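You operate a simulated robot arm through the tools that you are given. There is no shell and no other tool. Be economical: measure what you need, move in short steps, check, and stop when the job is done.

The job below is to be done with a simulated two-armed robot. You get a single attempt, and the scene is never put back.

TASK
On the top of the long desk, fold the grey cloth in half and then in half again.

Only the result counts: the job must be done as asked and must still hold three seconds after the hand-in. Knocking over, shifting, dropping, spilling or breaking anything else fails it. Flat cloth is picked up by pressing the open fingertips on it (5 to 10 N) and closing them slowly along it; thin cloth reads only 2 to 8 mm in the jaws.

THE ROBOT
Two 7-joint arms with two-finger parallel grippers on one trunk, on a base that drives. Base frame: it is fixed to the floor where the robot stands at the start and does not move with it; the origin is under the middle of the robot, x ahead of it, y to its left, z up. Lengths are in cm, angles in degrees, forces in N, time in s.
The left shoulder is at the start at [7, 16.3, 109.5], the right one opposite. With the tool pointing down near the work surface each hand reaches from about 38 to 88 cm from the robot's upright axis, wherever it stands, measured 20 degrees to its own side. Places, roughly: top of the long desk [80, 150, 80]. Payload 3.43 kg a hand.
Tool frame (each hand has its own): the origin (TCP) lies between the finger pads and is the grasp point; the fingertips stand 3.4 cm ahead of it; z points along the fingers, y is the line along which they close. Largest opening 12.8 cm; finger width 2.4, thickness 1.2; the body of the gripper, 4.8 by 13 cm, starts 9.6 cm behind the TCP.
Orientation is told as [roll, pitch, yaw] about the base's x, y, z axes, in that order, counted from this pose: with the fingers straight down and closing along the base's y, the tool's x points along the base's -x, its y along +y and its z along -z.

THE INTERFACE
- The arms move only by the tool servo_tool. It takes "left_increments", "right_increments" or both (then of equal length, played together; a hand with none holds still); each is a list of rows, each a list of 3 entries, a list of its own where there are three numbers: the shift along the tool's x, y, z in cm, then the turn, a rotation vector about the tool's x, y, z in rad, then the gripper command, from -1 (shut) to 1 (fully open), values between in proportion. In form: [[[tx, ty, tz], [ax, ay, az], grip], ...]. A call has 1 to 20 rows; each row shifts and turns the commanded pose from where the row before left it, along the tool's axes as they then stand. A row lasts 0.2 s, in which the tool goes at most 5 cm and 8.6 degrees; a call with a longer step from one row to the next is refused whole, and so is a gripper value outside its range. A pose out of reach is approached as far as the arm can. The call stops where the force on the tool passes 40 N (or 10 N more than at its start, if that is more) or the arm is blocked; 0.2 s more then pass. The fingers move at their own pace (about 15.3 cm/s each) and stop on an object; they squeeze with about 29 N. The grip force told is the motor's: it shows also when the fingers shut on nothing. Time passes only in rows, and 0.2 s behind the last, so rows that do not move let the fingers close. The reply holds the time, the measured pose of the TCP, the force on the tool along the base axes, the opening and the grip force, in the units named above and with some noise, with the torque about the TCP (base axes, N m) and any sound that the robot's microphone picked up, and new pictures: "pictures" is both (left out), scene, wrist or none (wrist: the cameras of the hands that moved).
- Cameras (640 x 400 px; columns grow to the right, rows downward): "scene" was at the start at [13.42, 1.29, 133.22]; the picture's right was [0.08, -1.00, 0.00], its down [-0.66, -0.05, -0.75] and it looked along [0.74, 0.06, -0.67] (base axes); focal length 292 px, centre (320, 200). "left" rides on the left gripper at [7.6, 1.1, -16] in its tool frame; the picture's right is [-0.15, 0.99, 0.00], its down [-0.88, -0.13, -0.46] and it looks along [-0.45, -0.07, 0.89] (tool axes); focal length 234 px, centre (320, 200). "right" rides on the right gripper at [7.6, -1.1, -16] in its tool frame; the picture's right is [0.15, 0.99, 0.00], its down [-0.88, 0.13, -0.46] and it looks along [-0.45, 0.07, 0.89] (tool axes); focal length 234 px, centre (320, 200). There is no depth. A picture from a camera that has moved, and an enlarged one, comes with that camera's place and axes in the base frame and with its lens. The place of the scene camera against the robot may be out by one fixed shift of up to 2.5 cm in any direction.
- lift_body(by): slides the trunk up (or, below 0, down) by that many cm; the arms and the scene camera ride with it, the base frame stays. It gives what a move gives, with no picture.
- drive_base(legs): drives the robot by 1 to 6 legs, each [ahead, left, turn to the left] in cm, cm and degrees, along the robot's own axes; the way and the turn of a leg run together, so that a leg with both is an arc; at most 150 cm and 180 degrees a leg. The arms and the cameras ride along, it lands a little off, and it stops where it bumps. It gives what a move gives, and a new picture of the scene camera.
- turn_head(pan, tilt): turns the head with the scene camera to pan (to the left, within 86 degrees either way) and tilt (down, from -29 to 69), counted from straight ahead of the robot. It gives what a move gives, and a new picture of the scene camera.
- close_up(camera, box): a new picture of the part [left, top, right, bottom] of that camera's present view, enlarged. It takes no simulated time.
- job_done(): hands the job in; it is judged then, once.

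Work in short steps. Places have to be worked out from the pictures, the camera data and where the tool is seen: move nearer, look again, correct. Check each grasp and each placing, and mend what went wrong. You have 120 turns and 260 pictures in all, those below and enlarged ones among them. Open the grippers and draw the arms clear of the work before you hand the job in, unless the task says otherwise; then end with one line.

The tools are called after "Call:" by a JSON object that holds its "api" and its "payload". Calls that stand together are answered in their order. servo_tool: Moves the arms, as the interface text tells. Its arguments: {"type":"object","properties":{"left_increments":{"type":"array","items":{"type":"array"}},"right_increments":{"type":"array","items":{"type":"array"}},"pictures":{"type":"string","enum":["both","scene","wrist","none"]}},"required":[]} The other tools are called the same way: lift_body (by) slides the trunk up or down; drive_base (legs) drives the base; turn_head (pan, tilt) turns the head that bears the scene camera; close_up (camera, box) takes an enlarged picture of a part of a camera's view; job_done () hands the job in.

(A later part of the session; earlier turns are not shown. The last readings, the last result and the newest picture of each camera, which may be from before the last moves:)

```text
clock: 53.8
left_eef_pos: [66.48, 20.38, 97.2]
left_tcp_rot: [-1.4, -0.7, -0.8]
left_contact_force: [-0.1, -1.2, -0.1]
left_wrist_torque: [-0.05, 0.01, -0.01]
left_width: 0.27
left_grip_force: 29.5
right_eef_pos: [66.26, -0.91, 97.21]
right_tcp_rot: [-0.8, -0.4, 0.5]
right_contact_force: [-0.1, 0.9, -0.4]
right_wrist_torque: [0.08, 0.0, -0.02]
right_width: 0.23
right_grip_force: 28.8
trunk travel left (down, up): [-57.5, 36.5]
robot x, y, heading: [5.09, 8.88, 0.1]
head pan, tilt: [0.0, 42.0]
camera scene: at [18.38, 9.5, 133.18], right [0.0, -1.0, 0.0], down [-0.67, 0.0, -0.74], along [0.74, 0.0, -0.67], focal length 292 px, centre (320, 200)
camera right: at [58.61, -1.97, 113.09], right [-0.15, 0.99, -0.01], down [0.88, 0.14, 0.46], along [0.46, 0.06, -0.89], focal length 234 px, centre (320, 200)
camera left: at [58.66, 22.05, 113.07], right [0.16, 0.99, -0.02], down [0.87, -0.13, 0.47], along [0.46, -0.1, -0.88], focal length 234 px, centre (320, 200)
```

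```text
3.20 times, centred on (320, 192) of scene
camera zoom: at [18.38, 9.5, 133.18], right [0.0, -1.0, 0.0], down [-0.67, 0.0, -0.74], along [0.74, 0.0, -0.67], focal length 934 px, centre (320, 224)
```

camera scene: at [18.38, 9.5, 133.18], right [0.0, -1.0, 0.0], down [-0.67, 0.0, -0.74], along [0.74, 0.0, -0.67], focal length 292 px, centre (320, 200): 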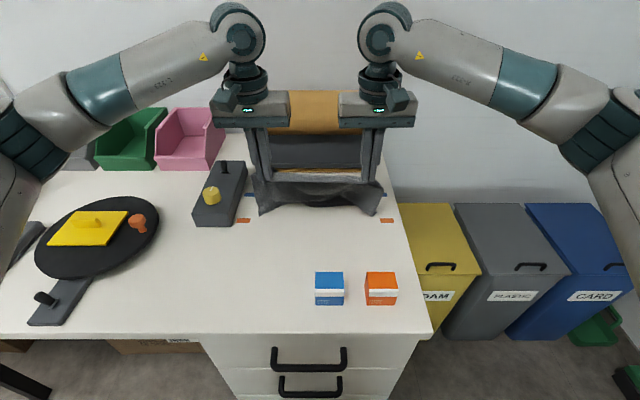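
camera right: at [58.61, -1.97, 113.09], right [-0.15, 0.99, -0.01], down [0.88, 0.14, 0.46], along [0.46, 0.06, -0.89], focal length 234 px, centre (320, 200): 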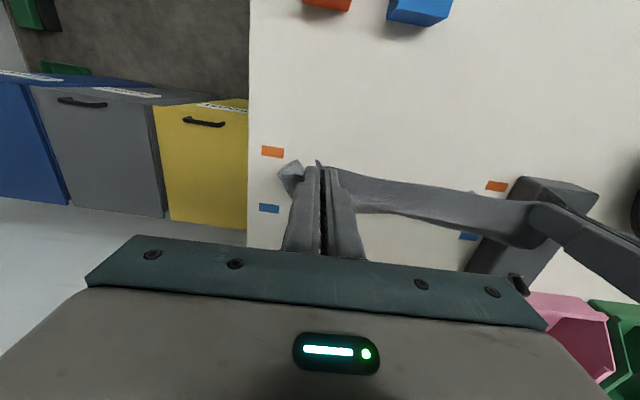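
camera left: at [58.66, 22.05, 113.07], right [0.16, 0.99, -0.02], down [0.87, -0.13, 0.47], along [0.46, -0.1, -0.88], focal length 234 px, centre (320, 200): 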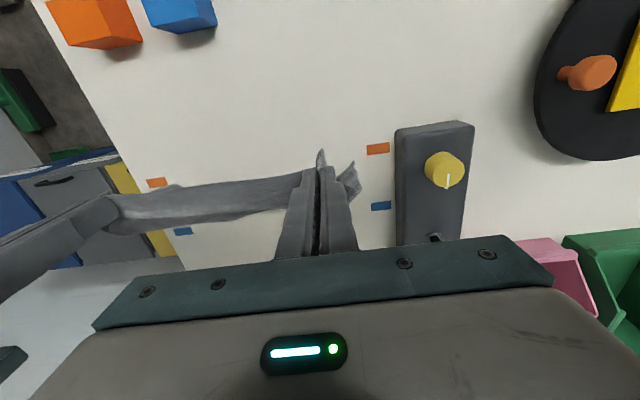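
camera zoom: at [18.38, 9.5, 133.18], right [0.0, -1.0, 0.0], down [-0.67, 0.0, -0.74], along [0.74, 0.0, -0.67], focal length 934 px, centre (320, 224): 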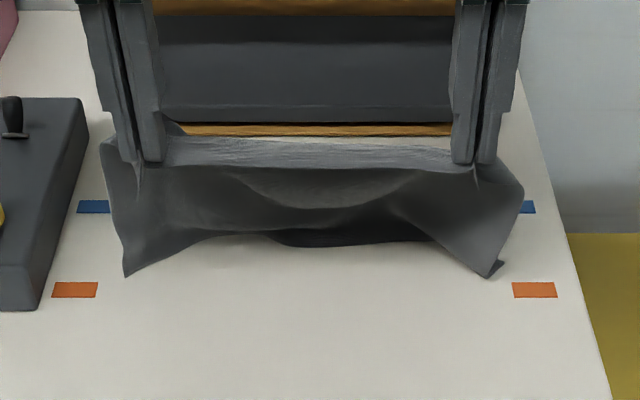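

The grip makes the sheet exit forward before it drops, so the far edge is only just touching near x≈75. I'll raise it slightly and go forward 6 cm, then finish the laying.

Call:
{"api": "servo_tool", "payload": {"left_increments": [[[0, 0, -1.5], [0, 0, 0], -1], [[-1.2, 0, -0.5], [0, 0, 0], -1], [[-1.2, 0, 0], [0, 0, 0], -1], [[-1.2, 0, 0], [0, 0, 0], -1], [[-1.2, 0, 0], [0, 0, 0], -1], [[-1.2, 0, 0], [0, 0, 0], -1], [[0, 0, 0], [0, 0, 0], -1], [[0.3, 0, 0.6], [0, 0, 0], -1], [[0.7, 0, 0.8], [0, 0, 0], -1], [[1, 0, 1], [0, 0, 0], -1], [[1, 0, 1], [0, 0, 0], -1], [[1.1, 0, 1.1], [0, 0, 0], -1], [[1.1, 0, 1.1], [0, 0, 0], -1], [[1.2, 0, 1.2], [0, 0, 0], -1], [[1.2, 0, 1.2], [0, 0, 0], -1], [[1.2, 0, 1.2], [0, 0, 0], -1]], "right_increments": [[[0, 0, -1.5], [0, 0, 0], -1], [[-1.2, 0, -0.5], [0, 0, 0], -1], [[-1.2, 0, 0], [0, 0, 0], -1], [[-1.2, 0, 0], [0, 0, 0], -1], [[-1.2, 0, 0], [0, 0, 0], -1], [[-1.2, 0, 0], [0, 0, 0], -1], [[0, 0, 0], [0, 0, 0], -1], [[0.3, 0, 0.6], [0, 0, 0], -1], [[0.7, 0, 0.8], [0, 0, 0], -1], [[1, 0, 1], [0, 0, 0], -1], [[1, 0, 1], [0, 0, 0], -1], [[1.1, 0, 1.1], [0, 0, 0], -1], [[1.1, 0, 1.1], [0, 0, 0], -1], [[1.2, 0, 1.2], [0, 0, 0], -1], [[1.2, 0, 1.2], [0, 0, 0], -1], [[1.2, 0, 1.2], [0, 0, 0], -1]], "pictures": "both"}}

Call:
{"api": "close_up", "payload": {"camera": "scene", "box": [220, 130, 420, 255]}}

```text
clock: 57.2
left_eef_pos: [63.61, 20.2, 89.9]
left_tcp_rot: [-1.4, -0.6, -1.0]
left_contact_force: [-0.5, -1.1, -0.2]
left_wrist_torque: [-0.04, 0.01, 0.01]
left_width: 0.26
left_grip_force: 29.3
right_eef_pos: [63.72, -0.98, 89.92]
right_tcp_rot: [-0.9, -0.3, 0.4]
right_contact_force: [-0.2, 0.4, -0.7]
right_wrist_torque: [0.07, -0.01, -0.05]
right_width: 0.27
right_grip_force: 29.6
trunk travel left (down, up): [-57.5, 36.5]
robot x, y, heading: [5.1, 9.07, -0.2]
head pan, tilt: [0.0, 42.0]
camera scene: at [18.39, 9.49, 133.18], right [0.0, -1.0, 0.0], down [-0.67, 0.0, -0.74], along [0.74, 0.0, -0.67], focal length 292 px, centre (320, 200)
camera right: at [55.93, -2.11, 105.88], right [-0.15, 0.99, -0.01], down [0.88, 0.14, 0.46], along [0.46, 0.06, -0.89], focal length 234 px, centre (320, 200)
camera left: at [55.91, 21.9, 105.78], right [0.16, 0.99, -0.02], down [0.87, -0.13, 0.47], along [0.46, -0.1, -0.88], focal length 234 px, centre (320, 200)
```

scene: 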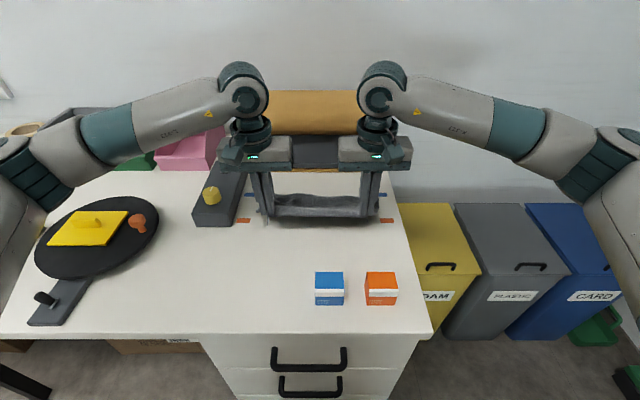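
right: 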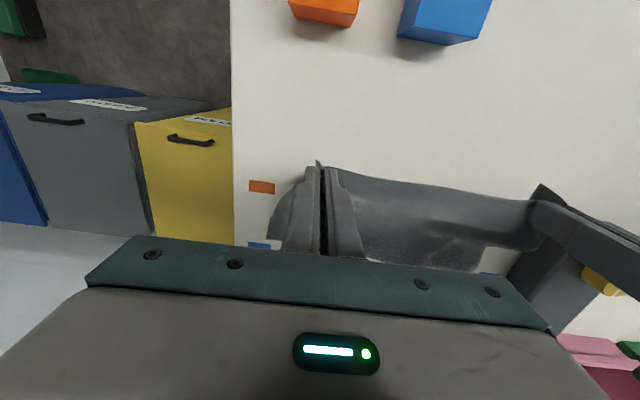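
left: 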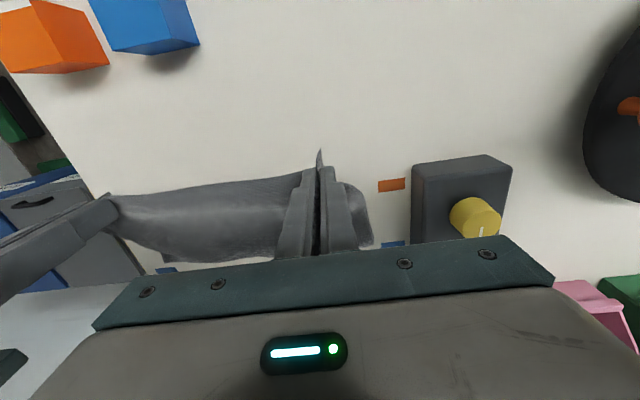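

```text
3.20 times, centred on (320, 192) of scene
camera zoom: at [18.39, 9.49, 133.18], right [0.0, -1.0, 0.0], down [-0.67, 0.0, -0.74], along [0.74, 0.0, -0.67], focal length 934 px, centre (320, 224)
```

zoom: 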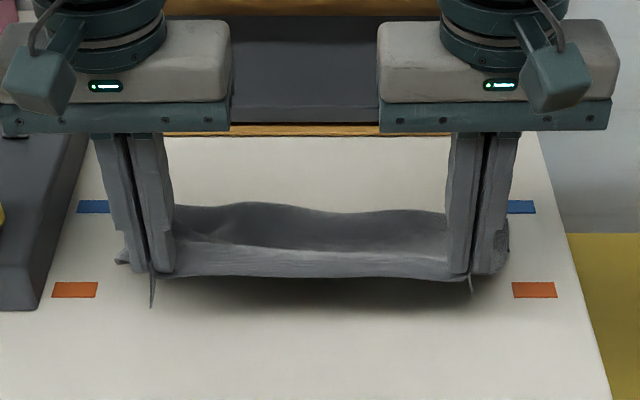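

Good: the far edge is now on the desk at x≈79.5 and the sheet trails ahead. Finishing the lay-down to low height.

Call:
{"api": "servo_tool", "payload": {"left_increments": [[[1, 0, 1.1], [0, 0, 0], -1], [[1, 0, 1.1], [0, 0, 0], -1], [[1, 0, 1.1], [0, 0, 0], -1], [[1, 0, 1.1], [0, 0, 0], -1], [[1, 0, 1.1], [0, 0, 0], -1], [[0.8, 0, 0.8], [0, 0, 0], -1], [[0, 0, 0], [0, 0, 0], -1]], "right_increments": [[[1, 0, 1.1], [0, 0, 0], -1], [[1, 0, 1.1], [0, 0, 0], -1], [[1, 0, 1.1], [0, 0, 0], -1], [[1, 0, 1.1], [0, 0, 0], -1], [[1, 0, 1.1], [0, 0, 0], -1], [[0.8, 0, 0.8], [0, 0, 0], -1], [[0, 0, 0], [0, 0, 0], -1]], "pictures": "both"}}

Call:
{"api": "close_up", "payload": {"camera": "scene", "box": [220, 150, 420, 275]}}

```text
clock: 58.8
left_eef_pos: [57.9, 20.13, 83.53]
left_tcp_rot: [-1.4, -0.5, -1.0]
left_contact_force: [-0.5, -2.5, -1.2]
left_wrist_torque: [-0.06, 0.01, 0.0]
left_width: 0.29
left_grip_force: 28.7
right_eef_pos: [57.79, -1.15, 83.62]
right_tcp_rot: [-0.7, -0.3, 0.4]
right_contact_force: [0.6, 1.7, 0.2]
right_wrist_torque: [0.06, -0.02, 0.0]
right_width: 0.28
right_grip_force: 29.2
trunk travel left (down, up): [-57.5, 36.5]
robot x, y, heading: [4.77, 8.87, -0.1]
head pan, tilt: [0.0, 42.0]
camera scene: at [18.39, 9.5, 133.18], right [0.0, -1.0, 0.0], down [-0.67, 0.0, -0.74], along [0.74, 0.0, -0.67], focal length 292 px, centre (320, 200)
camera right: at [50.1, -2.19, 99.53], right [-0.15, 0.99, -0.01], down [0.88, 0.14, 0.46], along [0.46, 0.06, -0.89], focal length 234 px, centre (320, 200)
camera left: at [50.16, 21.9, 99.48], right [0.16, 0.99, -0.02], down [0.87, -0.13, 0.47], along [0.46, -0.1, -0.88], focal length 234 px, centre (320, 200)
```

scene: 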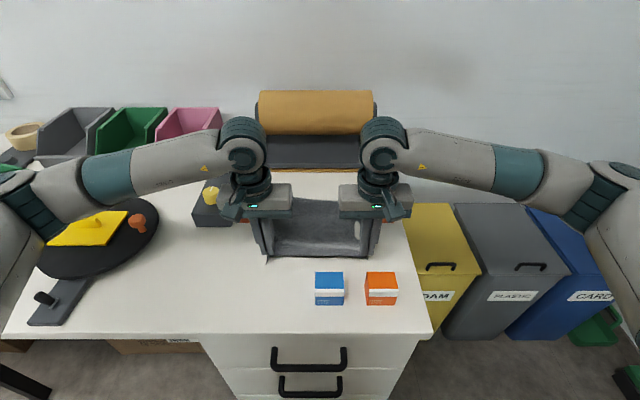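
right: 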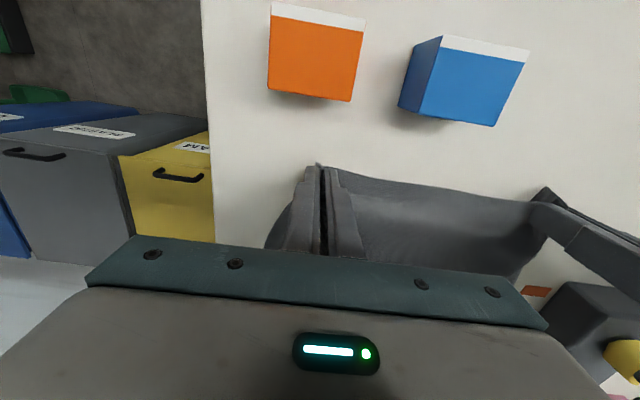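
left: 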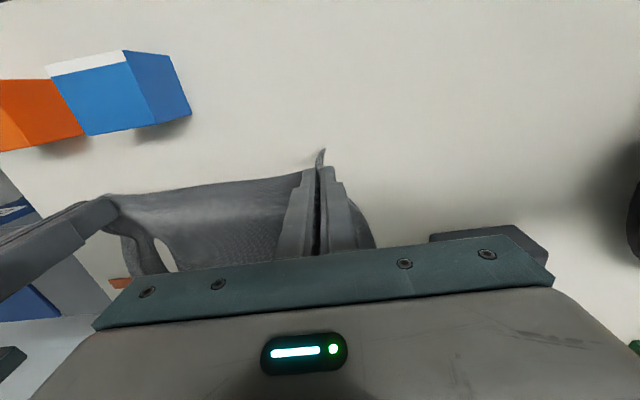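

```text
3.20 times, centred on (320, 212) of scene
camera zoom: at [18.39, 9.5, 133.18], right [0.0, -1.0, 0.0], down [-0.67, 0.0, -0.74], along [0.74, 0.0, -0.67], focal length 934 px, centre (320, 160)
```

zoom: 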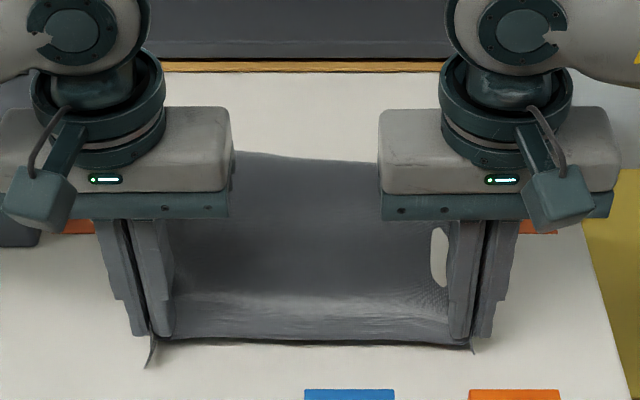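

The sheet is laid out (x≈57–78.5). There's an odd gap by the right hand, so I'll take a closer look.

Call:
{"api": "close_up", "payload": {"camera": "left", "box": [60, 130, 400, 300]}}

Call:
{"api": "close_up", "payload": {"camera": "right", "box": [220, 130, 560, 300]}}

```text
1.88 times, centred on (230, 215) of left
camera zoom: at [50.16, 21.9, 99.48], right [0.16, 0.99, -0.02], down [0.87, -0.13, 0.47], along [0.46, -0.1, -0.88], focal length 441 px, centre (489, 172)
```

zoom: 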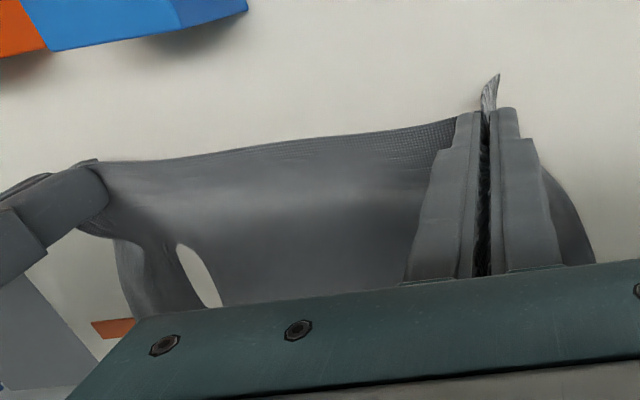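

```text
1.88 times, centred on (390, 215) of right
camera zoom: at [50.1, -2.19, 99.53], right [-0.15, 0.99, -0.01], down [0.88, 0.14, 0.46], along [0.46, 0.06, -0.89], focal length 441 px, centre (188, 172)
```

zoom: 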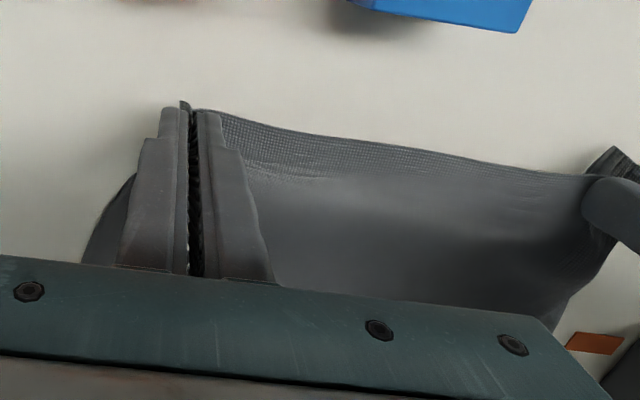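

That gap is just the desk showing through a dip. Starting the fold: slow arc over the crease at x≈67.6, ending with tips ~3 cm high near x≈73.5.

Call:
{"api": "servo_tool", "payload": {"left_increments": [[[-0.1, 0, -1], [0, 0, 0], -1], [[0, 0, -1.1], [0, 0, 0], -1], [[-0.7, 0, -1], [0, 0, 0], -1], [[-0.7, 0, -1], [0, 0, 0], -1], [[-0.7, 0, -1], [0, 0, 0], -1], [[-1, 0, -0.9], [0, 0, 0], -1], [[-1, 0, -0.8], [0, 0, 0], -1], [[-1, 0, -0.8], [0, 0, 0], -1], [[-1, 0, -0.3], [0, 0, 0], -1], [[-1, 0, -0.1], [0, 0, 0], -1], [[-1.1, 0, 0], [0, 0, 0], -1], [[-1.1, 0, 0.1], [0, 0, 0], -1], [[-1.1, 0, 0.2], [0, 0, 0], -1], [[-1.1, 0, 0.3], [0, 0, 0], -1], [[0, 0, 0], [0, 0, 0], -1]], "right_increments": [[[-0.1, 0, -1], [0, 0, 0], -1], [[0, 0, -1.1], [0, 0, 0], -1], [[-0.7, 0, -1], [0, 0, 0], -1], [[-0.7, 0, -1], [0, 0, 0], -1], [[-0.7, 0, -1], [0, 0, 0], -1], [[-1, 0, -0.9], [0, 0, 0], -1], [[-1, 0, -0.8], [0, 0, 0], -1], [[-1, 0, -0.8], [0, 0, 0], -1], [[-1, 0, -0.3], [0, 0, 0], -1], [[-1, 0, -0.1], [0, 0, 0], -1], [[-1.1, 0, 0], [0, 0, 0], -1], [[-1.1, 0, 0.1], [0, 0, 0], -1], [[-1.1, 0, 0.2], [0, 0, 0], -1], [[-1.1, 0, 0.3], [0, 0, 0], -1], [[0, 0, 0], [0, 0, 0], -1]], "pictures": "both"}}

Call:
{"api": "close_up", "payload": {"camera": "scene", "box": [220, 130, 420, 255]}}

```text
clock: 62.0
left_eef_pos: [69.42, 20.25, 91.12]
left_tcp_rot: [-1.5, -0.7, -0.9]
left_contact_force: [-1.1, -0.1, -0.7]
left_wrist_torque: [0.02, -0.01, 0.01]
left_width: 0.3
left_grip_force: 28.7
right_eef_pos: [69.33, -0.95, 91.18]
right_tcp_rot: [-0.7, -0.3, 0.3]
right_contact_force: [0.5, 0.4, -0.4]
right_wrist_torque: [0.02, -0.01, -0.04]
right_width: 0.26
right_grip_force: 28.9
trunk travel left (down, up): [-57.5, 36.5]
robot x, y, heading: [5.06, 8.58, -0.1]
head pan, tilt: [0.0, 42.0]
camera scene: at [18.35, 9.5, 133.18], right [0.0, -1.0, 0.0], down [-0.67, 0.0, -0.74], along [0.74, 0.0, -0.67], focal length 292 px, centre (320, 200)
camera right: at [61.66, -2.01, 107.04], right [-0.15, 0.99, -0.02], down [0.88, 0.14, 0.46], along [0.46, 0.06, -0.89], focal length 234 px, centre (320, 200)
camera left: at [61.69, 21.85, 106.98], right [0.16, 0.99, -0.02], down [0.87, -0.13, 0.47], along [0.46, -0.1, -0.88], focal length 234 px, centre (320, 200)
```

scene: 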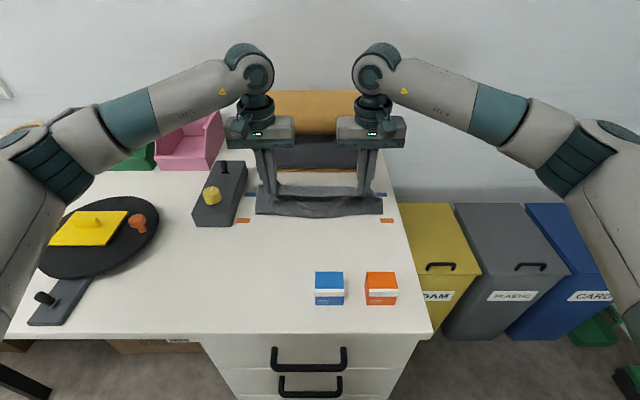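
right: 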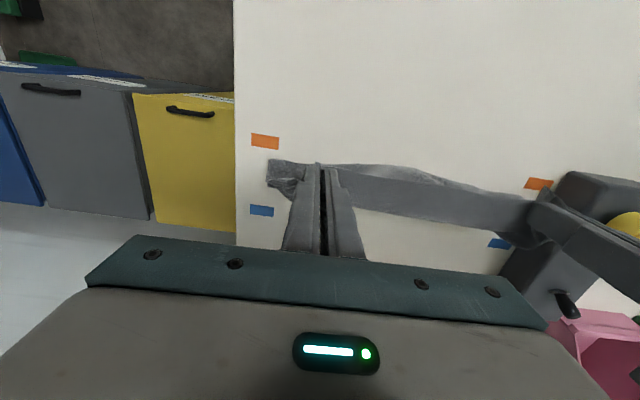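
left: 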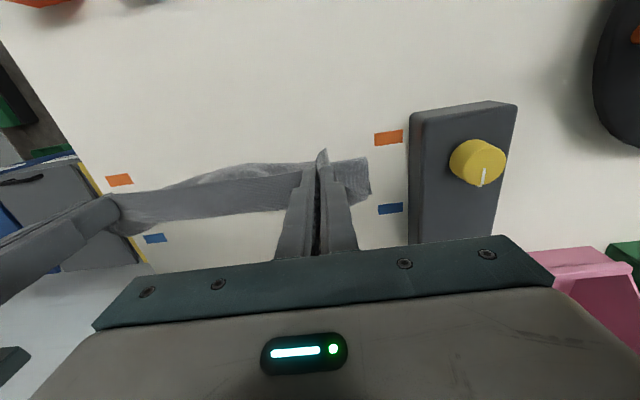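

```text
3.20 times, centred on (320, 192) of scene
camera zoom: at [18.35, 9.5, 133.18], right [0.0, -1.0, 0.0], down [-0.67, 0.0, -0.74], along [0.74, 0.0, -0.67], focal length 934 px, centre (320, 224)
```

zoom: 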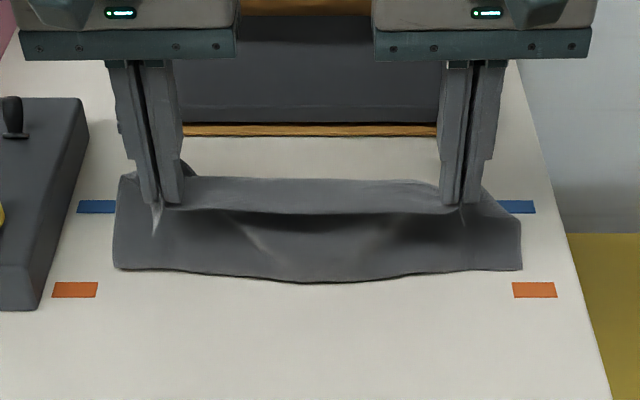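

The grip's stiff forward exit uses ~4 cm, so the crease ran ahead (x≈71). I'll back the hands down to re-lay the lower half, then fold with a lower arc and a slight tool pitch.

Call:
{"api": "servo_tool", "payload": {"left_increments": [[[1.2, 0, 0.2], [0, 0, 0], -1], [[1.2, 0, 0.3], [0, 0, 0], -1], [[1.2, 0, 0.4], [0, 0, 0], -1], [[1.2, 0, 0.6], [0, 0, 0], -1], [[1.2, 0, 0.7], [0, 0, 0], -1], [[1.2, 0, 0.8], [0, 0, 0], -1], [[1.2, 0, 1.0], [0, 0, 0], -1], [[1.2, 0, 1.0], [0, 0, 0], -1], [[1.2, 0, 1.0], [0, 0, 0], -1], [[0.4, 0, 0.8], [0, 0, 0], -1], [[0, 0, 0], [0, 0, 0], -1]], "right_increments": [[[1.2, 0, 0.2], [0, 0, 0], -1], [[1.2, 0, 0.3], [0, 0, 0], -1], [[1.2, 0, 0.4], [0, 0, 0], -1], [[1.2, 0, 0.6], [0, 0, 0], -1], [[1.2, 0, 0.7], [0, 0, 0], -1], [[1.2, 0, 0.8], [0, 0, 0], -1], [[1.2, 0, 1.0], [0, 0, 0], -1], [[1.2, 0, 1.0], [0, 0, 0], -1], [[1.2, 0, 1.0], [0, 0, 0], -1], [[0.4, 0, 0.8], [0, 0, 0], -1], [[0, 0, 0], [0, 0, 0], -1]], "pictures": "none"}}

Call:
{"api": "close_up", "payload": {"camera": "scene", "box": [220, 150, 420, 275]}}

```text
clock: 64.4
left_eef_pos: [58.27, 20.15, 84.18]
left_tcp_rot: [-1.5, -0.7, -1.0]
left_contact_force: [0.4, -2.7, -0.6]
left_wrist_torque: [-0.03, 0.01, -0.01]
left_width: 0.3
left_grip_force: 28.8
right_eef_pos: [58.21, -1.16, 84.16]
right_tcp_rot: [-0.9, -0.2, 0.4]
right_contact_force: [-0.7, 3.4, 0.2]
right_wrist_torque: [0.11, -0.04, -0.01]
right_width: 0.24
right_grip_force: 29.3
trunk travel left (down, up): [-57.5, 36.5]
robot x, y, heading: [5.02, 8.99, -0.1]
head pan, tilt: [0.0, 42.0]
```

```text
3.20 times, centred on (320, 212) of scene
camera zoom: at [18.37, 9.5, 133.18], right [0.0, -1.0, 0.0], down [-0.67, 0.0, -0.74], along [0.74, 0.0, -0.67], focal length 934 px, centre (320, 160)
```

zoom: 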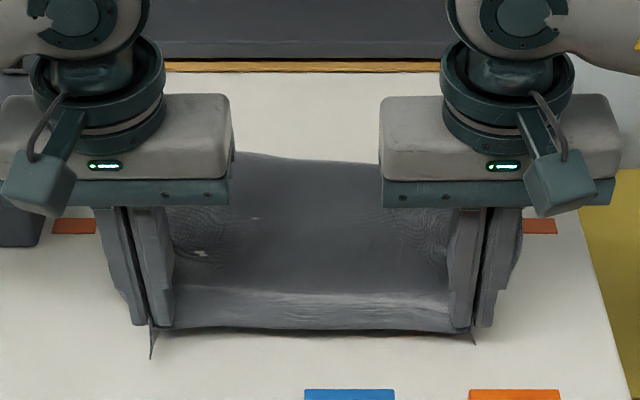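

The lower half re-laid with its far edge still at x≈78. Now the low-arc fold with pitch.

Call:
{"api": "servo_tool", "payload": {"left_increments": [[[-0.3, 0, -1], [0, 0, 0], -1], [[-1, 0, -1], [0, 0.035, 0], -1], [[-0.964, 0, -1.034], [0, 0.035, 0], -1], [[-0.949, 0, -0.768], [0, 0.035, 0], -1], [[-0.963, 0, -0.403], [0, 0.035, 0], -1], [[-0.976, 0, -0.239], [0, 0.035, 0], -1], [[-0.985, 0, -0.174], [0, 0.035, 0], -1], [[-0.978, 0, -0.208], [0, 0.035, 0], -1], [[-0.994, 0, -0.146], [0, 0.035, 0], -1], [[-1.016, 0, -0.084], [0, 0.035, 0], -1], [[-1.044, 0, -0.025], [0, 0.035, 0], -1], [[0, 0, 0], [0, 0, 0], -1]], "right_increments": [[[-0.3, 0, -1], [0, 0, 0], -1], [[-1, 0, -1], [0, 0.035, 0], -1], [[-0.964, 0, -1.034], [0, 0.035, 0], -1], [[-0.949, 0, -0.768], [0, 0.035, 0], -1], [[-0.963, 0, -0.403], [0, 0.035, 0], -1], [[-0.976, 0, -0.239], [0, 0.035, 0], -1], [[-0.985, 0, -0.174], [0, 0.035, 0], -1], [[-0.978, 0, -0.208], [0, 0.035, 0], -1], [[-0.994, 0, -0.146], [0, 0.035, 0], -1], [[-1.016, 0, -0.084], [0, 0.035, 0], -1], [[-1.044, 0, -0.025], [0, 0.035, 0], -1], [[0, 0, 0], [0, 0, 0], -1]], "pictures": "none"}}

Call:
{"api": "close_up", "payload": {"camera": "scene", "box": [220, 140, 420, 265]}}

Call:
{"api": "close_up", "payload": {"camera": "left", "box": [0, 80, 480, 300]}}

```text
clock: 67.0
left_eef_pos: [68.69, 20.17, 87.76]
left_tcp_rot: [-1.6, 19.5, -1.5]
left_contact_force: [0.2, -1.8, -1.2]
left_wrist_torque: [-0.03, -0.01, 0.05]
left_width: 0.26
left_grip_force: 28.7
right_eef_pos: [68.45, -1.19, 87.88]
right_tcp_rot: [-1.0, 19.8, 0.1]
right_contact_force: [0.7, 0.9, -1.4]
right_wrist_torque: [0.06, -0.03, -0.07]
right_width: 0.3
right_grip_force: 28.8
trunk travel left (down, up): [-57.5, 36.5]
robot x, y, heading: [4.92, 8.77, -0.2]
head pan, tilt: [0.0, 42.0]
```

```text
3.20 times, centred on (320, 202) of scene
camera zoom: at [18.34, 9.5, 133.19], right [0.0, -1.0, 0.0], down [-0.67, 0.0, -0.74], along [0.74, 0.0, -0.67], focal length 934 px, centre (320, 192)
```

zoom: 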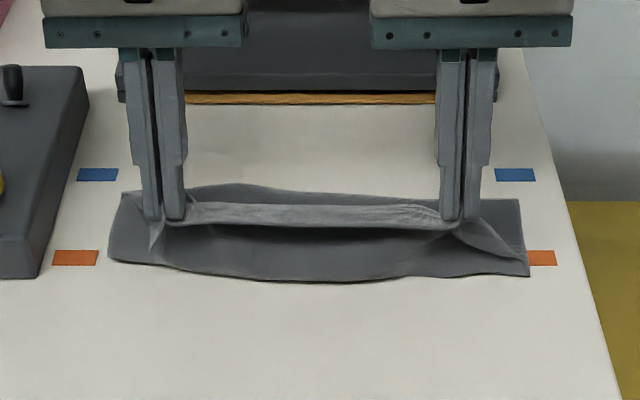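

```text
1.33 times, centred on (240, 190) of left
camera zoom: at [66.74, 21.79, 105.37], right [0.15, 0.99, -0.07], down [0.98, -0.14, 0.14], along [0.13, -0.09, -0.99], focal length 312 px, centre (427, 213)
```

zoom: 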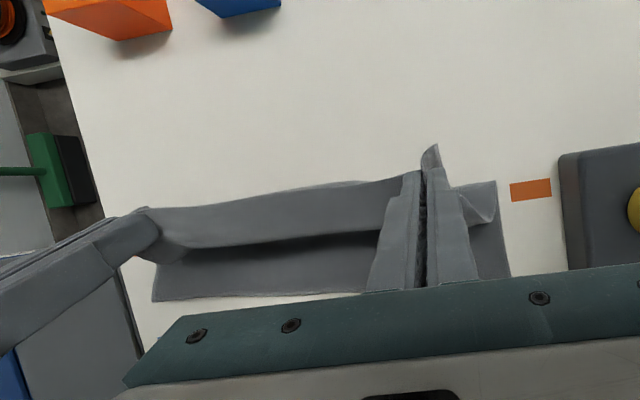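

Excellent view: far edge at x≈76–77, crease at ≈68 — needs to be ≈65.5. I'll lower and back the hands so the crease rolls back, before going forward low.

Call:
{"api": "servo_tool", "payload": {"left_increments": [[[0.67, 0, 0.72], [0, 0, 0], -1], [[0.67, 0, 0.72], [0, 0, 0], -1], [[0.67, 0, 0.72], [0, 0, 0], -1], [[0.67, 0, 0.72], [0, 0, 0], -1], [[0.2, 0, 0.92], [0, 0, 0], -1], [[0.2, 0, 0.92], [0, 0, 0], -1], [[0, 0, 0], [0, 0, 0], -1]], "right_increments": [[[0.67, 0, 0.72], [0, 0, 0], -1], [[0.67, 0, 0.72], [0, 0, 0], -1], [[0.67, 0, 0.72], [0, 0, 0], -1], [[0.67, 0, 0.72], [0, 0, 0], -1], [[0.2, 0, 0.92], [0, 0, 0], -1], [[0.2, 0, 0.92], [0, 0, 0], -1], [[0, 0, 0], [0, 0, 0], -1]], "pictures": "none"}}

Call:
{"api": "close_up", "payload": {"camera": "scene", "box": [220, 140, 420, 265]}}

Call:
{"api": "close_up", "payload": {"camera": "left", "box": [0, 80, 480, 300]}}

```text
clock: 68.6
left_eef_pos: [64.34, 20.04, 84.3]
left_tcp_rot: [-1.6, 19.4, -1.5]
left_contact_force: [0.3, -0.7, 0.3]
left_wrist_torque: [-0.02, 0.0, -0.01]
left_width: 0.27
left_grip_force: 29.0
right_eef_pos: [64.03, -1.12, 84.33]
right_tcp_rot: [-1.0, 19.8, 0.1]
right_contact_force: [0.3, 0.6, 1.3]
right_wrist_torque: [0.05, -0.01, -0.01]
right_width: 0.3
right_grip_force: 29.0
trunk travel left (down, up): [-57.5, 36.5]
robot x, y, heading: [5.21, 8.95, -0.1]
head pan, tilt: [0.0, 42.0]
```

```text
3.20 times, centred on (320, 202) of scene
camera zoom: at [18.39, 9.5, 133.18], right [0.0, -1.0, 0.0], down [-0.67, 0.0, -0.74], along [0.74, 0.0, -0.67], focal length 934 px, centre (320, 192)
```

zoom: 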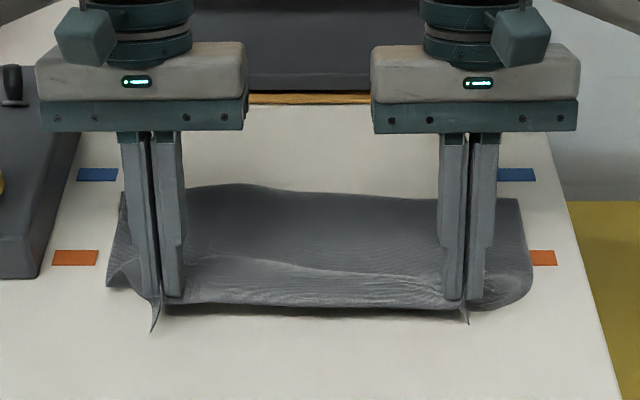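

```text
1.33 times, centred on (240, 190) of left
camera zoom: at [62.34, 21.68, 101.94], right [0.15, 0.99, -0.07], down [0.98, -0.14, 0.14], along [0.13, -0.09, -0.99], focal length 312 px, centre (427, 213)
```

zoom: 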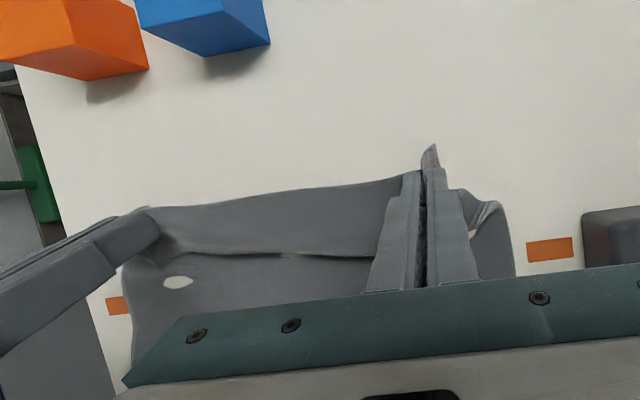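

Crease rolled back. Now moving forward keeping the tips low (3–4 cm).

Call:
{"api": "servo_tool", "payload": {"left_increments": [[[-0.81, 0, -0.71], [0, 0, 0], -1], [[-0.81, 0, -0.71], [0, 0, 0], -1], [[-0.94, 0, -0.34], [0, 0, 0], -1], [[-0.94, 0, -0.34], [0, 0, 0], -1], [[-0.94, 0, -0.34], [0, 0, 0], -1], [[-0.94, 0, -0.34], [0, 0, 0], -1], [[-0.94, 0, -0.34], [0, 0, 0], -1], [[0, 0, 0], [0, 0, 0], -1]], "right_increments": [[[-0.81, 0, -0.71], [0, 0, 0], -1], [[-0.81, 0, -0.71], [0, 0, 0], -1], [[-0.94, 0, -0.34], [0, 0, 0], -1], [[-0.94, 0, -0.34], [0, 0, 0], -1], [[-0.94, 0, -0.34], [0, 0, 0], -1], [[-0.94, 0, -0.34], [0, 0, 0], -1], [[-0.94, 0, -0.34], [0, 0, 0], -1], [[0, 0, 0], [0, 0, 0], -1]], "pictures": "none"}}

Call:
{"api": "close_up", "payload": {"camera": "scene", "box": [220, 140, 420, 265]}}

Call:
{"api": "close_up", "payload": {"camera": "left", "box": [0, 80, 480, 300]}}

```text
clock: 70.4
left_eef_pos: [71.31, 19.93, 85.33]
left_tcp_rot: [-1.5, 19.5, -1.5]
left_contact_force: [-1.3, -0.6, -0.7]
left_wrist_torque: [-0.02, 0.01, 0.02]
left_width: 0.29
left_grip_force: 29.3
right_eef_pos: [70.97, -0.93, 85.23]
right_tcp_rot: [-0.8, 19.7, 0.1]
right_contact_force: [0.3, 0.8, 0.4]
right_wrist_torque: [0.03, 0.01, 0.04]
right_width: 0.27
right_grip_force: 29.8
trunk travel left (down, up): [-57.5, 36.5]
robot x, y, heading: [5.19, 8.54, 0.0]
head pan, tilt: [0.0, 42.0]
```

```text
3.20 times, centred on (320, 202) of scene
camera zoom: at [18.37, 9.5, 133.18], right [0.0, -1.0, 0.0], down [-0.67, 0.0, -0.74], along [0.74, 0.0, -0.67], focal length 934 px, centre (320, 192)
```

zoom: 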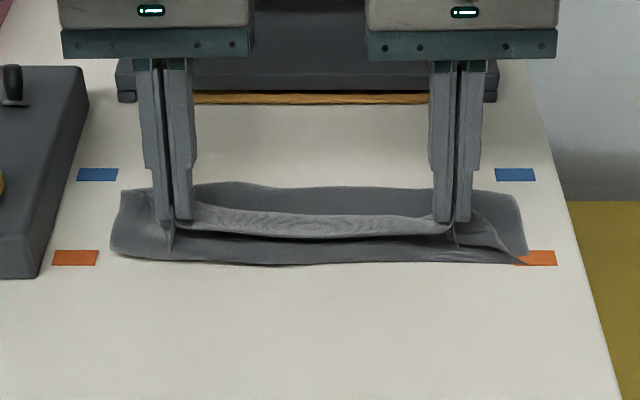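

```text
1.33 times, centred on (240, 190) of left
camera zoom: at [69.32, 21.62, 102.83], right [0.16, 0.98, -0.07], down [0.98, -0.14, 0.14], along [0.13, -0.09, -0.99], focal length 312 px, centre (427, 213)
```

zoom: 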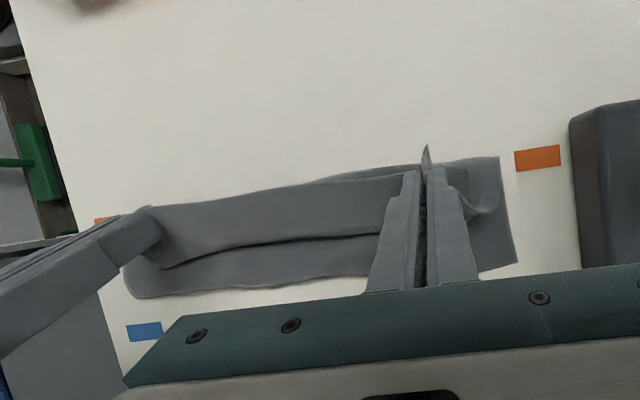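

With the grip unflipped, the sheet makes an S rather than a fold: the near edge can't turn over because the hand can't pitch far enough toward the roll stand. Folding the far edge toward me lets the hands pitch naturally. I'll lift the cloth and re-lay it flat a bit further forward, then re-grip at the far corners.

Call:
{"api": "servo_tool", "payload": {"left_increments": [[[-0.06, 0, -1.93], [0, -0.043, 0], -1], [[-0.142, 0, -1.926], [0, -0.043, 0], -1], [[-0.226, 0, -1.918], [0, -0.043, 0], -1], [[-0.309, 0, -1.906], [0, -0.043, 0], -1], [[-0.389, 0, -1.892], [0, -0.043, 0], -1], [[-0.469, 0, -1.873], [0, -0.043, 0], -1], [[-0.55, 0, -1.851], [0, -0.043, 0], -1], [[-0.63, 0, -1.83], [0, -0.039, 0], -1], [[0, 0, 0], [0, 0, 0], -1], [[0, 0, 0], [0, 0, 0], -1], [[0, 0, 0], [0, 0, 0], -1], [[0, 0, 0], [0, 0, 0], -1]], "right_increments": [[[-0.06, 0, -1.93], [0, -0.043, 0], -1], [[-0.142, 0, -1.926], [0, -0.043, 0], -1], [[-0.226, 0, -1.918], [0, -0.043, 0], -1], [[-0.309, 0, -1.906], [0, -0.043, 0], -1], [[-0.389, 0, -1.892], [0, -0.043, 0], -1], [[-0.469, 0, -1.873], [0, -0.043, 0], -1], [[-0.55, 0, -1.851], [0, -0.043, 0], -1], [[-0.63, 0, -1.83], [0, -0.039, 0], -1], [[0, 0, 0], [0, 0, 0], -1], [[0, 0, 0], [0, 0, 0], -1], [[0, 0, 0], [0, 0, 0], -1], [[0, 0, 0], [0, 0, 0], -1]], "pictures": "scene"}}

```text
clock: 73.0
left_eef_pos: [76.74, 20.12, 99.48]
left_tcp_rot: [-1.5, -0.1, -0.9]
left_contact_force: [-0.2, -0.2, 0.6]
left_wrist_torque: [-0.01, 0.01, 0.01]
left_width: 0.27
left_grip_force: 29.0
right_eef_pos: [76.62, -0.8, 99.6]
right_tcp_rot: [-0.8, 0.4, 0.4]
right_contact_force: [0.0, -0.2, -0.4]
right_wrist_torque: [0.0, 0.0, -0.03]
right_width: 0.26
right_grip_force: 28.6
trunk travel left (down, up): [-57.5, 36.5]
robot x, y, heading: [5.29, 8.97, -0.3]
head pan, tilt: [0.0, 42.0]
camera scene: at [18.4, 9.5, 133.18], right [0.0, -1.0, 0.0], down [-0.67, 0.0, -0.74], along [0.74, 0.0, -0.67], focal length 292 px, centre (320, 200)
```

scene: 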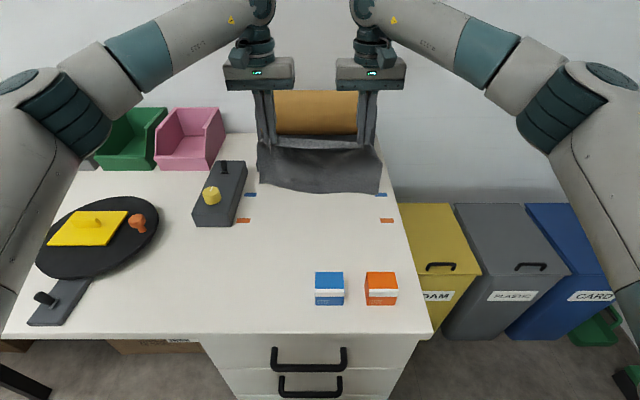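

Laying it out flat again, about 4 cm further ahead.

Call:
{"api": "servo_tool", "payload": {"left_increments": [[[0.3, 0, 0.6], [0, 0, 0], -1], [[0.7, 0, 0.8], [0, 0, 0], -1], [[1, 0, 1], [0, 0, 0], -1], [[1, 0, 1], [0, 0, 0], -1], [[1.1, 0, 1.1], [0, 0, 0], -1], [[1.1, 0, 1.1], [0, 0, 0], -1], [[1.2, 0, 1.2], [0, 0, 0], -1], [[1.2, 0, 1.2], [0, 0, 0], -1], [[1.2, 0, 1.2], [0, 0, 0], -1], [[1, 0, 1.1], [0, 0, 0], -1], [[1, 0, 1.1], [0, 0, 0], -1], [[1, 0, 1.1], [0, 0, 0], -1], [[1, 0, 1.1], [0, 0, 0], -1], [[1, 0, 1.1], [0, 0, 0], -1], [[0.8, 0, 0.9], [0, 0, 0], -1], [[0.6, 0, 0.8], [0, 0, 0], -1], [[0.4, 0, 0.6], [0, 0, 0], -1], [[0, 0, 0], [0, 0, 0], -1]], "right_increments": [[[0.3, 0, 0.6], [0, 0, 0], -1], [[0.7, 0, 0.8], [0, 0, 0], -1], [[1, 0, 1], [0, 0, 0], -1], [[1, 0, 1], [0, 0, 0], -1], [[1.1, 0, 1.1], [0, 0, 0], -1], [[1.1, 0, 1.1], [0, 0, 0], -1], [[1.2, 0, 1.2], [0, 0, 0], -1], [[1.2, 0, 1.2], [0, 0, 0], -1], [[1.2, 0, 1.2], [0, 0, 0], -1], [[1, 0, 1.1], [0, 0, 0], -1], [[1, 0, 1.1], [0, 0, 0], -1], [[1, 0, 1.1], [0, 0, 0], -1], [[1, 0, 1.1], [0, 0, 0], -1], [[1, 0, 1.1], [0, 0, 0], -1], [[0.8, 0, 0.9], [0, 0, 0], -1], [[0.6, 0, 0.8], [0, 0, 0], -1], [[0.4, 0, 0.6], [0, 0, 0], -1], [[0, 0, 0], [0, 0, 0], -1]], "pictures": "none"}}

Call:
{"api": "close_up", "payload": {"camera": "scene", "box": [220, 140, 420, 265]}}

```text
clock: 76.8
left_eef_pos: [61.1, 20.0, 82.65]
left_tcp_rot: [-1.5, -0.1, -1.0]
left_contact_force: [-0.9, -0.5, 0.1]
left_wrist_torque: [-0.03, 0.01, 0.0]
left_width: 0.28
left_grip_force: 28.9
right_eef_pos: [60.89, -1.17, 82.7]
right_tcp_rot: [-0.8, 0.3, 0.3]
right_contact_force: [0.5, 0.9, 2.2]
right_wrist_torque: [0.05, -0.08, 0.06]
right_width: 0.25
right_grip_force: 29.1
trunk travel left (down, up): [-57.5, 36.5]
robot x, y, heading: [4.81, 9.13, 0.1]
head pan, tilt: [0.0, 42.0]
```

```text
3.20 times, centred on (320, 202) of scene
camera zoom: at [18.37, 9.5, 133.18], right [0.0, -1.0, 0.0], down [-0.67, 0.0, -0.74], along [0.74, 0.0, -0.67], focal length 934 px, centre (320, 192)
```

zoom: 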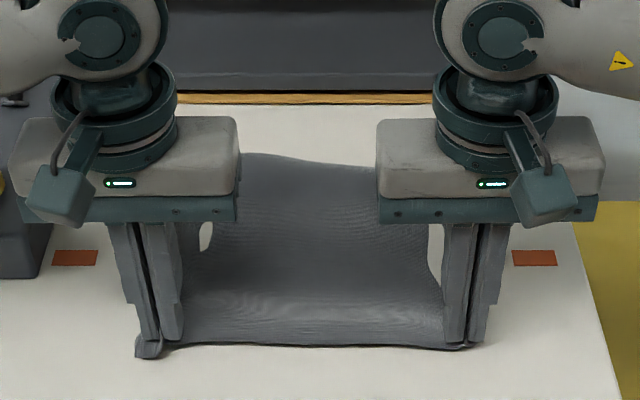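

Flat with far edge at about x≈81. Opening the jaws slowly and lifting clear to see the state.

Call:
{"api": "servo_tool", "payload": {"left_increments": [[[0, 0, 0.4], [0, 0, 0], -0.9], [[0, 0, 0], [0, 0, 0], -0.7], [[0, 0, 0], [0, 0, 0], -0.5], [[0, 0, 0], [0, 0, 0], -0.3], [[0, 0, -1], [0, 0, 0], -0.3], [[0, 0, -3], [0, 0, 0], -0.3], [[0, 0, -4], [0, 0, 0], -0.3], [[0, 2, -4], [0, 0, 0], 0], [[2, 3, -3], [0, 0, 0], 0]], "right_increments": [[[0, 0, 0.4], [0, 0, 0], -0.9], [[0, 0, 0], [0, 0, 0], -0.7], [[0, 0, 0], [0, 0, 0], -0.5], [[0, 0, 0], [0, 0, 0], -0.3], [[0, 0, -1], [0, 0, 0], -0.3], [[0, 0, -3], [0, 0, 0], -0.3], [[0, 0, -4], [0, 0, 0], -0.3], [[0, -2, -4], [0, 0, 0], 0], [[2, -3, -3], [0, 0, 0], 0]], "pictures": "both"}}

Call:
{"api": "close_up", "payload": {"camera": "scene", "box": [220, 140, 420, 265]}}

```text
clock: 78.8
left_eef_pos: [59.1, 25.61, 97.21]
left_tcp_rot: [-1.5, 0.0, -1.1]
left_contact_force: [0.0, 0.2, -0.1]
left_wrist_torque: [-0.02, -0.04, -0.01]
left_width: 6.41
left_grip_force: 0.0
right_eef_pos: [58.9, -5.91, 97.53]
right_tcp_rot: [-0.8, 0.2, 0.3]
right_contact_force: [-1.0, 0.4, -0.9]
right_wrist_torque: [-0.02, -0.04, -0.01]
right_width: 6.39
right_grip_force: 0.0
trunk travel left (down, up): [-57.5, 36.5]
robot x, y, heading: [4.91, 8.85, -0.2]
head pan, tilt: [0.0, 42.0]
camera scene: at [18.13, 9.51, 133.2], right [0.0, -1.0, 0.0], down [-0.67, 0.0, -0.74], along [0.74, 0.0, -0.67], focal length 292 px, centre (320, 200)
camera right: at [51.3, -6.96, 113.47], right [-0.15, 0.99, -0.01], down [0.88, 0.14, 0.45], along [0.45, 0.06, -0.89], focal length 234 px, centre (320, 200)
camera left: at [51.54, 27.26, 113.17], right [0.16, 0.99, -0.03], down [0.88, -0.13, 0.46], along [0.45, -0.1, -0.89], focal length 234 px, centre (320, 200)
```

scene: 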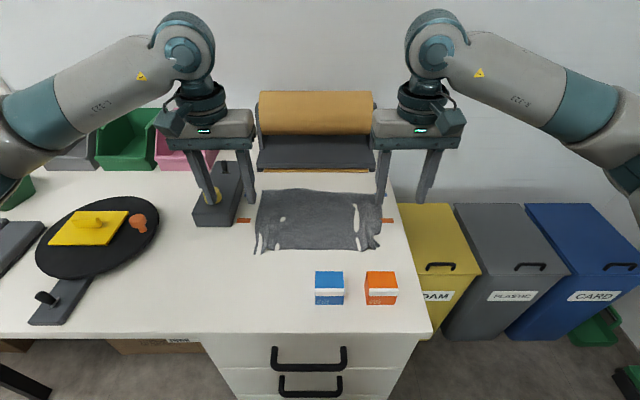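
right: 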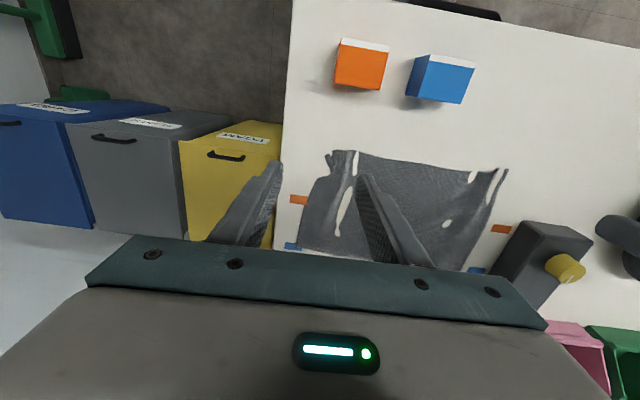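
left: 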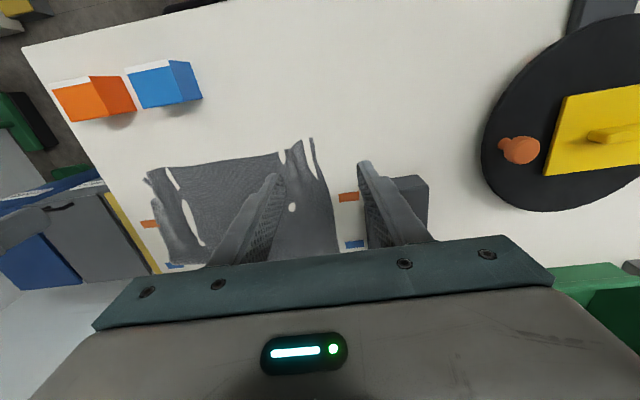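

```text
3.20 times, centred on (320, 202) of scene
camera zoom: at [18.13, 9.51, 133.2], right [0.0, -1.0, 0.0], down [-0.67, 0.0, -0.74], along [0.74, 0.0, -0.67], focal length 934 px, centre (320, 192)
```

zoom: 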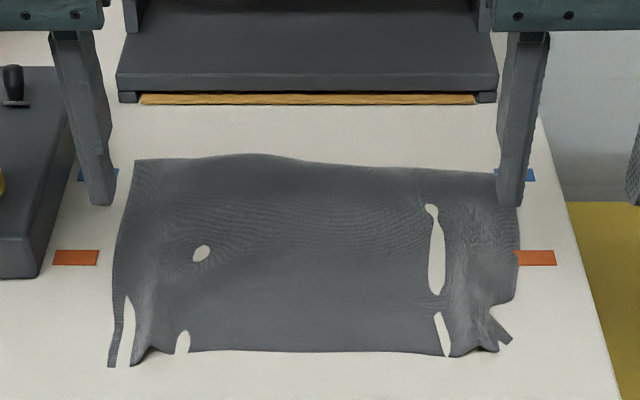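

The cloth is flat: far edge x≈81.7 (left) to 80 (right), y from −6.7 to 26. Moving both hands over the far corners.

Call:
{"api": "servo_tool", "payload": {"left_increments": [[[-2.68, -0.5, 1.4], [0, 0, 0], -0.14], [[-2.68, -0.5, 1.4], [0, 0, 0], -0.14], [[-2.68, -0.5, 1.4], [0, 0, 0], -0.14], [[-2.68, -0.5, 1.4], [0, 0, 0], -0.14], [[-2.68, -0.5, 1.4], [0, 0, 0], -0.14], [[-2.68, -0.5, 1.4], [0, 0, 0], -0.14], [[-2.68, -0.5, 1.4], [0, 0, 0], -0.14], [[-2.68, -0.5, 1.4], [0.02, 0, 0], -0.14], [[0, 0, 0], [0, 0, 0], -0.14]], "right_increments": [[[-2.51, 0.45, 1.44], [0, 0, 0], -0.14], [[-2.51, 0.45, 1.44], [0, 0, 0], -0.14], [[-2.51, 0.45, 1.44], [0, 0, 0], -0.14], [[-2.51, 0.45, 1.44], [0, 0, 0], -0.14], [[-2.51, 0.45, 1.44], [0, 0, 0], -0.14], [[-2.51, 0.45, 1.44], [0, 0, 0], -0.14], [[-2.51, 0.45, 1.44], [0, 0, 0], -0.14], [[-2.51, 0.45, 1.44], [0, 0, 0], -0.14], [[0, 0, 0], [0, 0, 0], -0.14]], "pictures": "both"}}

```text
clock: 80.8
left_eef_pos: [80.59, 20.96, 85.99]
left_tcp_rot: [-2.6, 0.1, -1.0]
left_contact_force: [0.0, -0.5, 0.6]
left_wrist_torque: [-0.01, 0.0, 0.01]
left_width: 5.5
left_grip_force: 0.0
right_eef_pos: [79.05, -2.42, 85.68]
right_tcp_rot: [-0.8, 0.3, 0.4]
right_contact_force: [0.8, 0.1, -0.6]
right_wrist_torque: [0.02, -0.04, 0.0]
right_width: 5.52
right_grip_force: 0.1
trunk travel left (down, up): [-57.5, 36.5]
robot x, y, heading: [5.01, 8.76, 0.1]
head pan, tilt: [0.0, 42.0]
camera scene: at [18.29, 9.49, 133.19], right [0.0, -1.0, 0.0], down [-0.67, 0.0, -0.74], along [0.74, 0.0, -0.67], focal length 292 px, centre (320, 200)
camera right: at [71.52, -3.49, 101.65], right [-0.15, 0.99, -0.01], down [0.88, 0.14, 0.45], along [0.45, 0.06, -0.89], focal length 234 px, centre (320, 200)
camera left: at [72.93, 22.86, 101.97], right [0.16, 0.99, -0.05], down [0.88, -0.12, 0.46], along [0.45, -0.12, -0.89], focal length 234 px, centre (320, 200)
```

scene: 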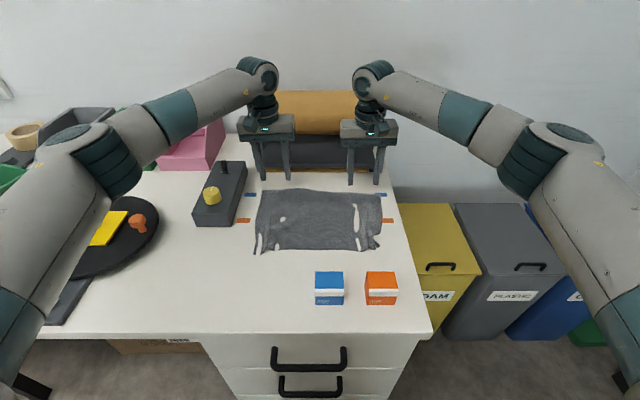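
right: 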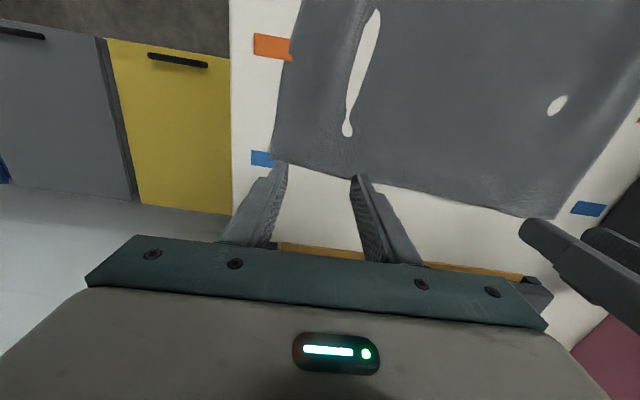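
left: 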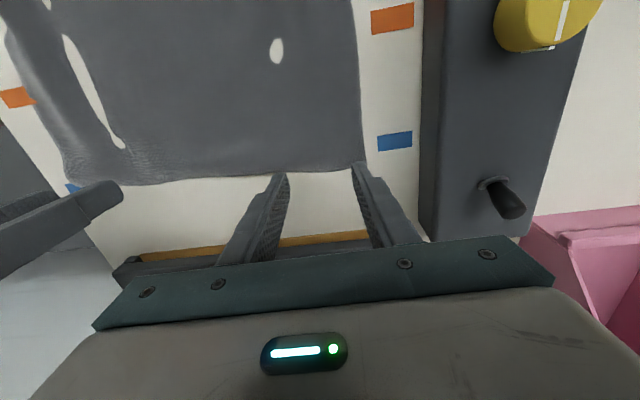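

Aligned well; tiny x trims, then down to light contact.

Call:
{"api": "servo_tool", "payload": {"left_increments": [[[0.2, -0.2, 1.5], [0.02, 0, 0], -0.14], [[0, 0, 1.5], [0.02, 0, 0], -0.14], [[0, 0, 1.0], [0, 0, 0], -0.14], [[0, 0, 0.3], [0, 0, 0], -0.14], [[0, 0, 0.1], [0, 0, 0], -0.14], [[0, 0, 0], [0, 0, 0], -0.14]], "right_increments": [[[0.6, -0.2, 1.5], [0, 0, 0], -0.14], [[0, 0, 1.2], [0, 0, 0], -0.14], [[0, 0, 1.0], [0, 0, 0], -0.14], [[0, 0, 0.3], [0, 0, 0], -0.14], [[0, 0, 0.1], [0, 0, 0], -0.14], [[0, 0, 0], [0, 0, 0], -0.14]], "pictures": "none"}}

```text
clock: 82.2
left_eef_pos: [80.41, 20.41, 81.95]
left_tcp_rot: [-5.0, -0.2, -1.0]
left_contact_force: [2.2, 2.5, 15.8]
left_wrist_torque: [0.67, -0.08, -0.1]
left_width: 5.53
left_grip_force: 0.4
right_eef_pos: [78.46, -2.7, 81.66]
right_tcp_rot: [-0.8, 0.2, 0.4]
right_contact_force: [0.4, 0.5, 0.9]
right_wrist_torque: [0.03, -0.02, -0.01]
right_width: 5.5
right_grip_force: 0.1
trunk travel left (down, up): [-57.5, 36.5]
robot x, y, heading: [5.06, 8.91, 0.1]
head pan, tilt: [0.0, 42.0]
```

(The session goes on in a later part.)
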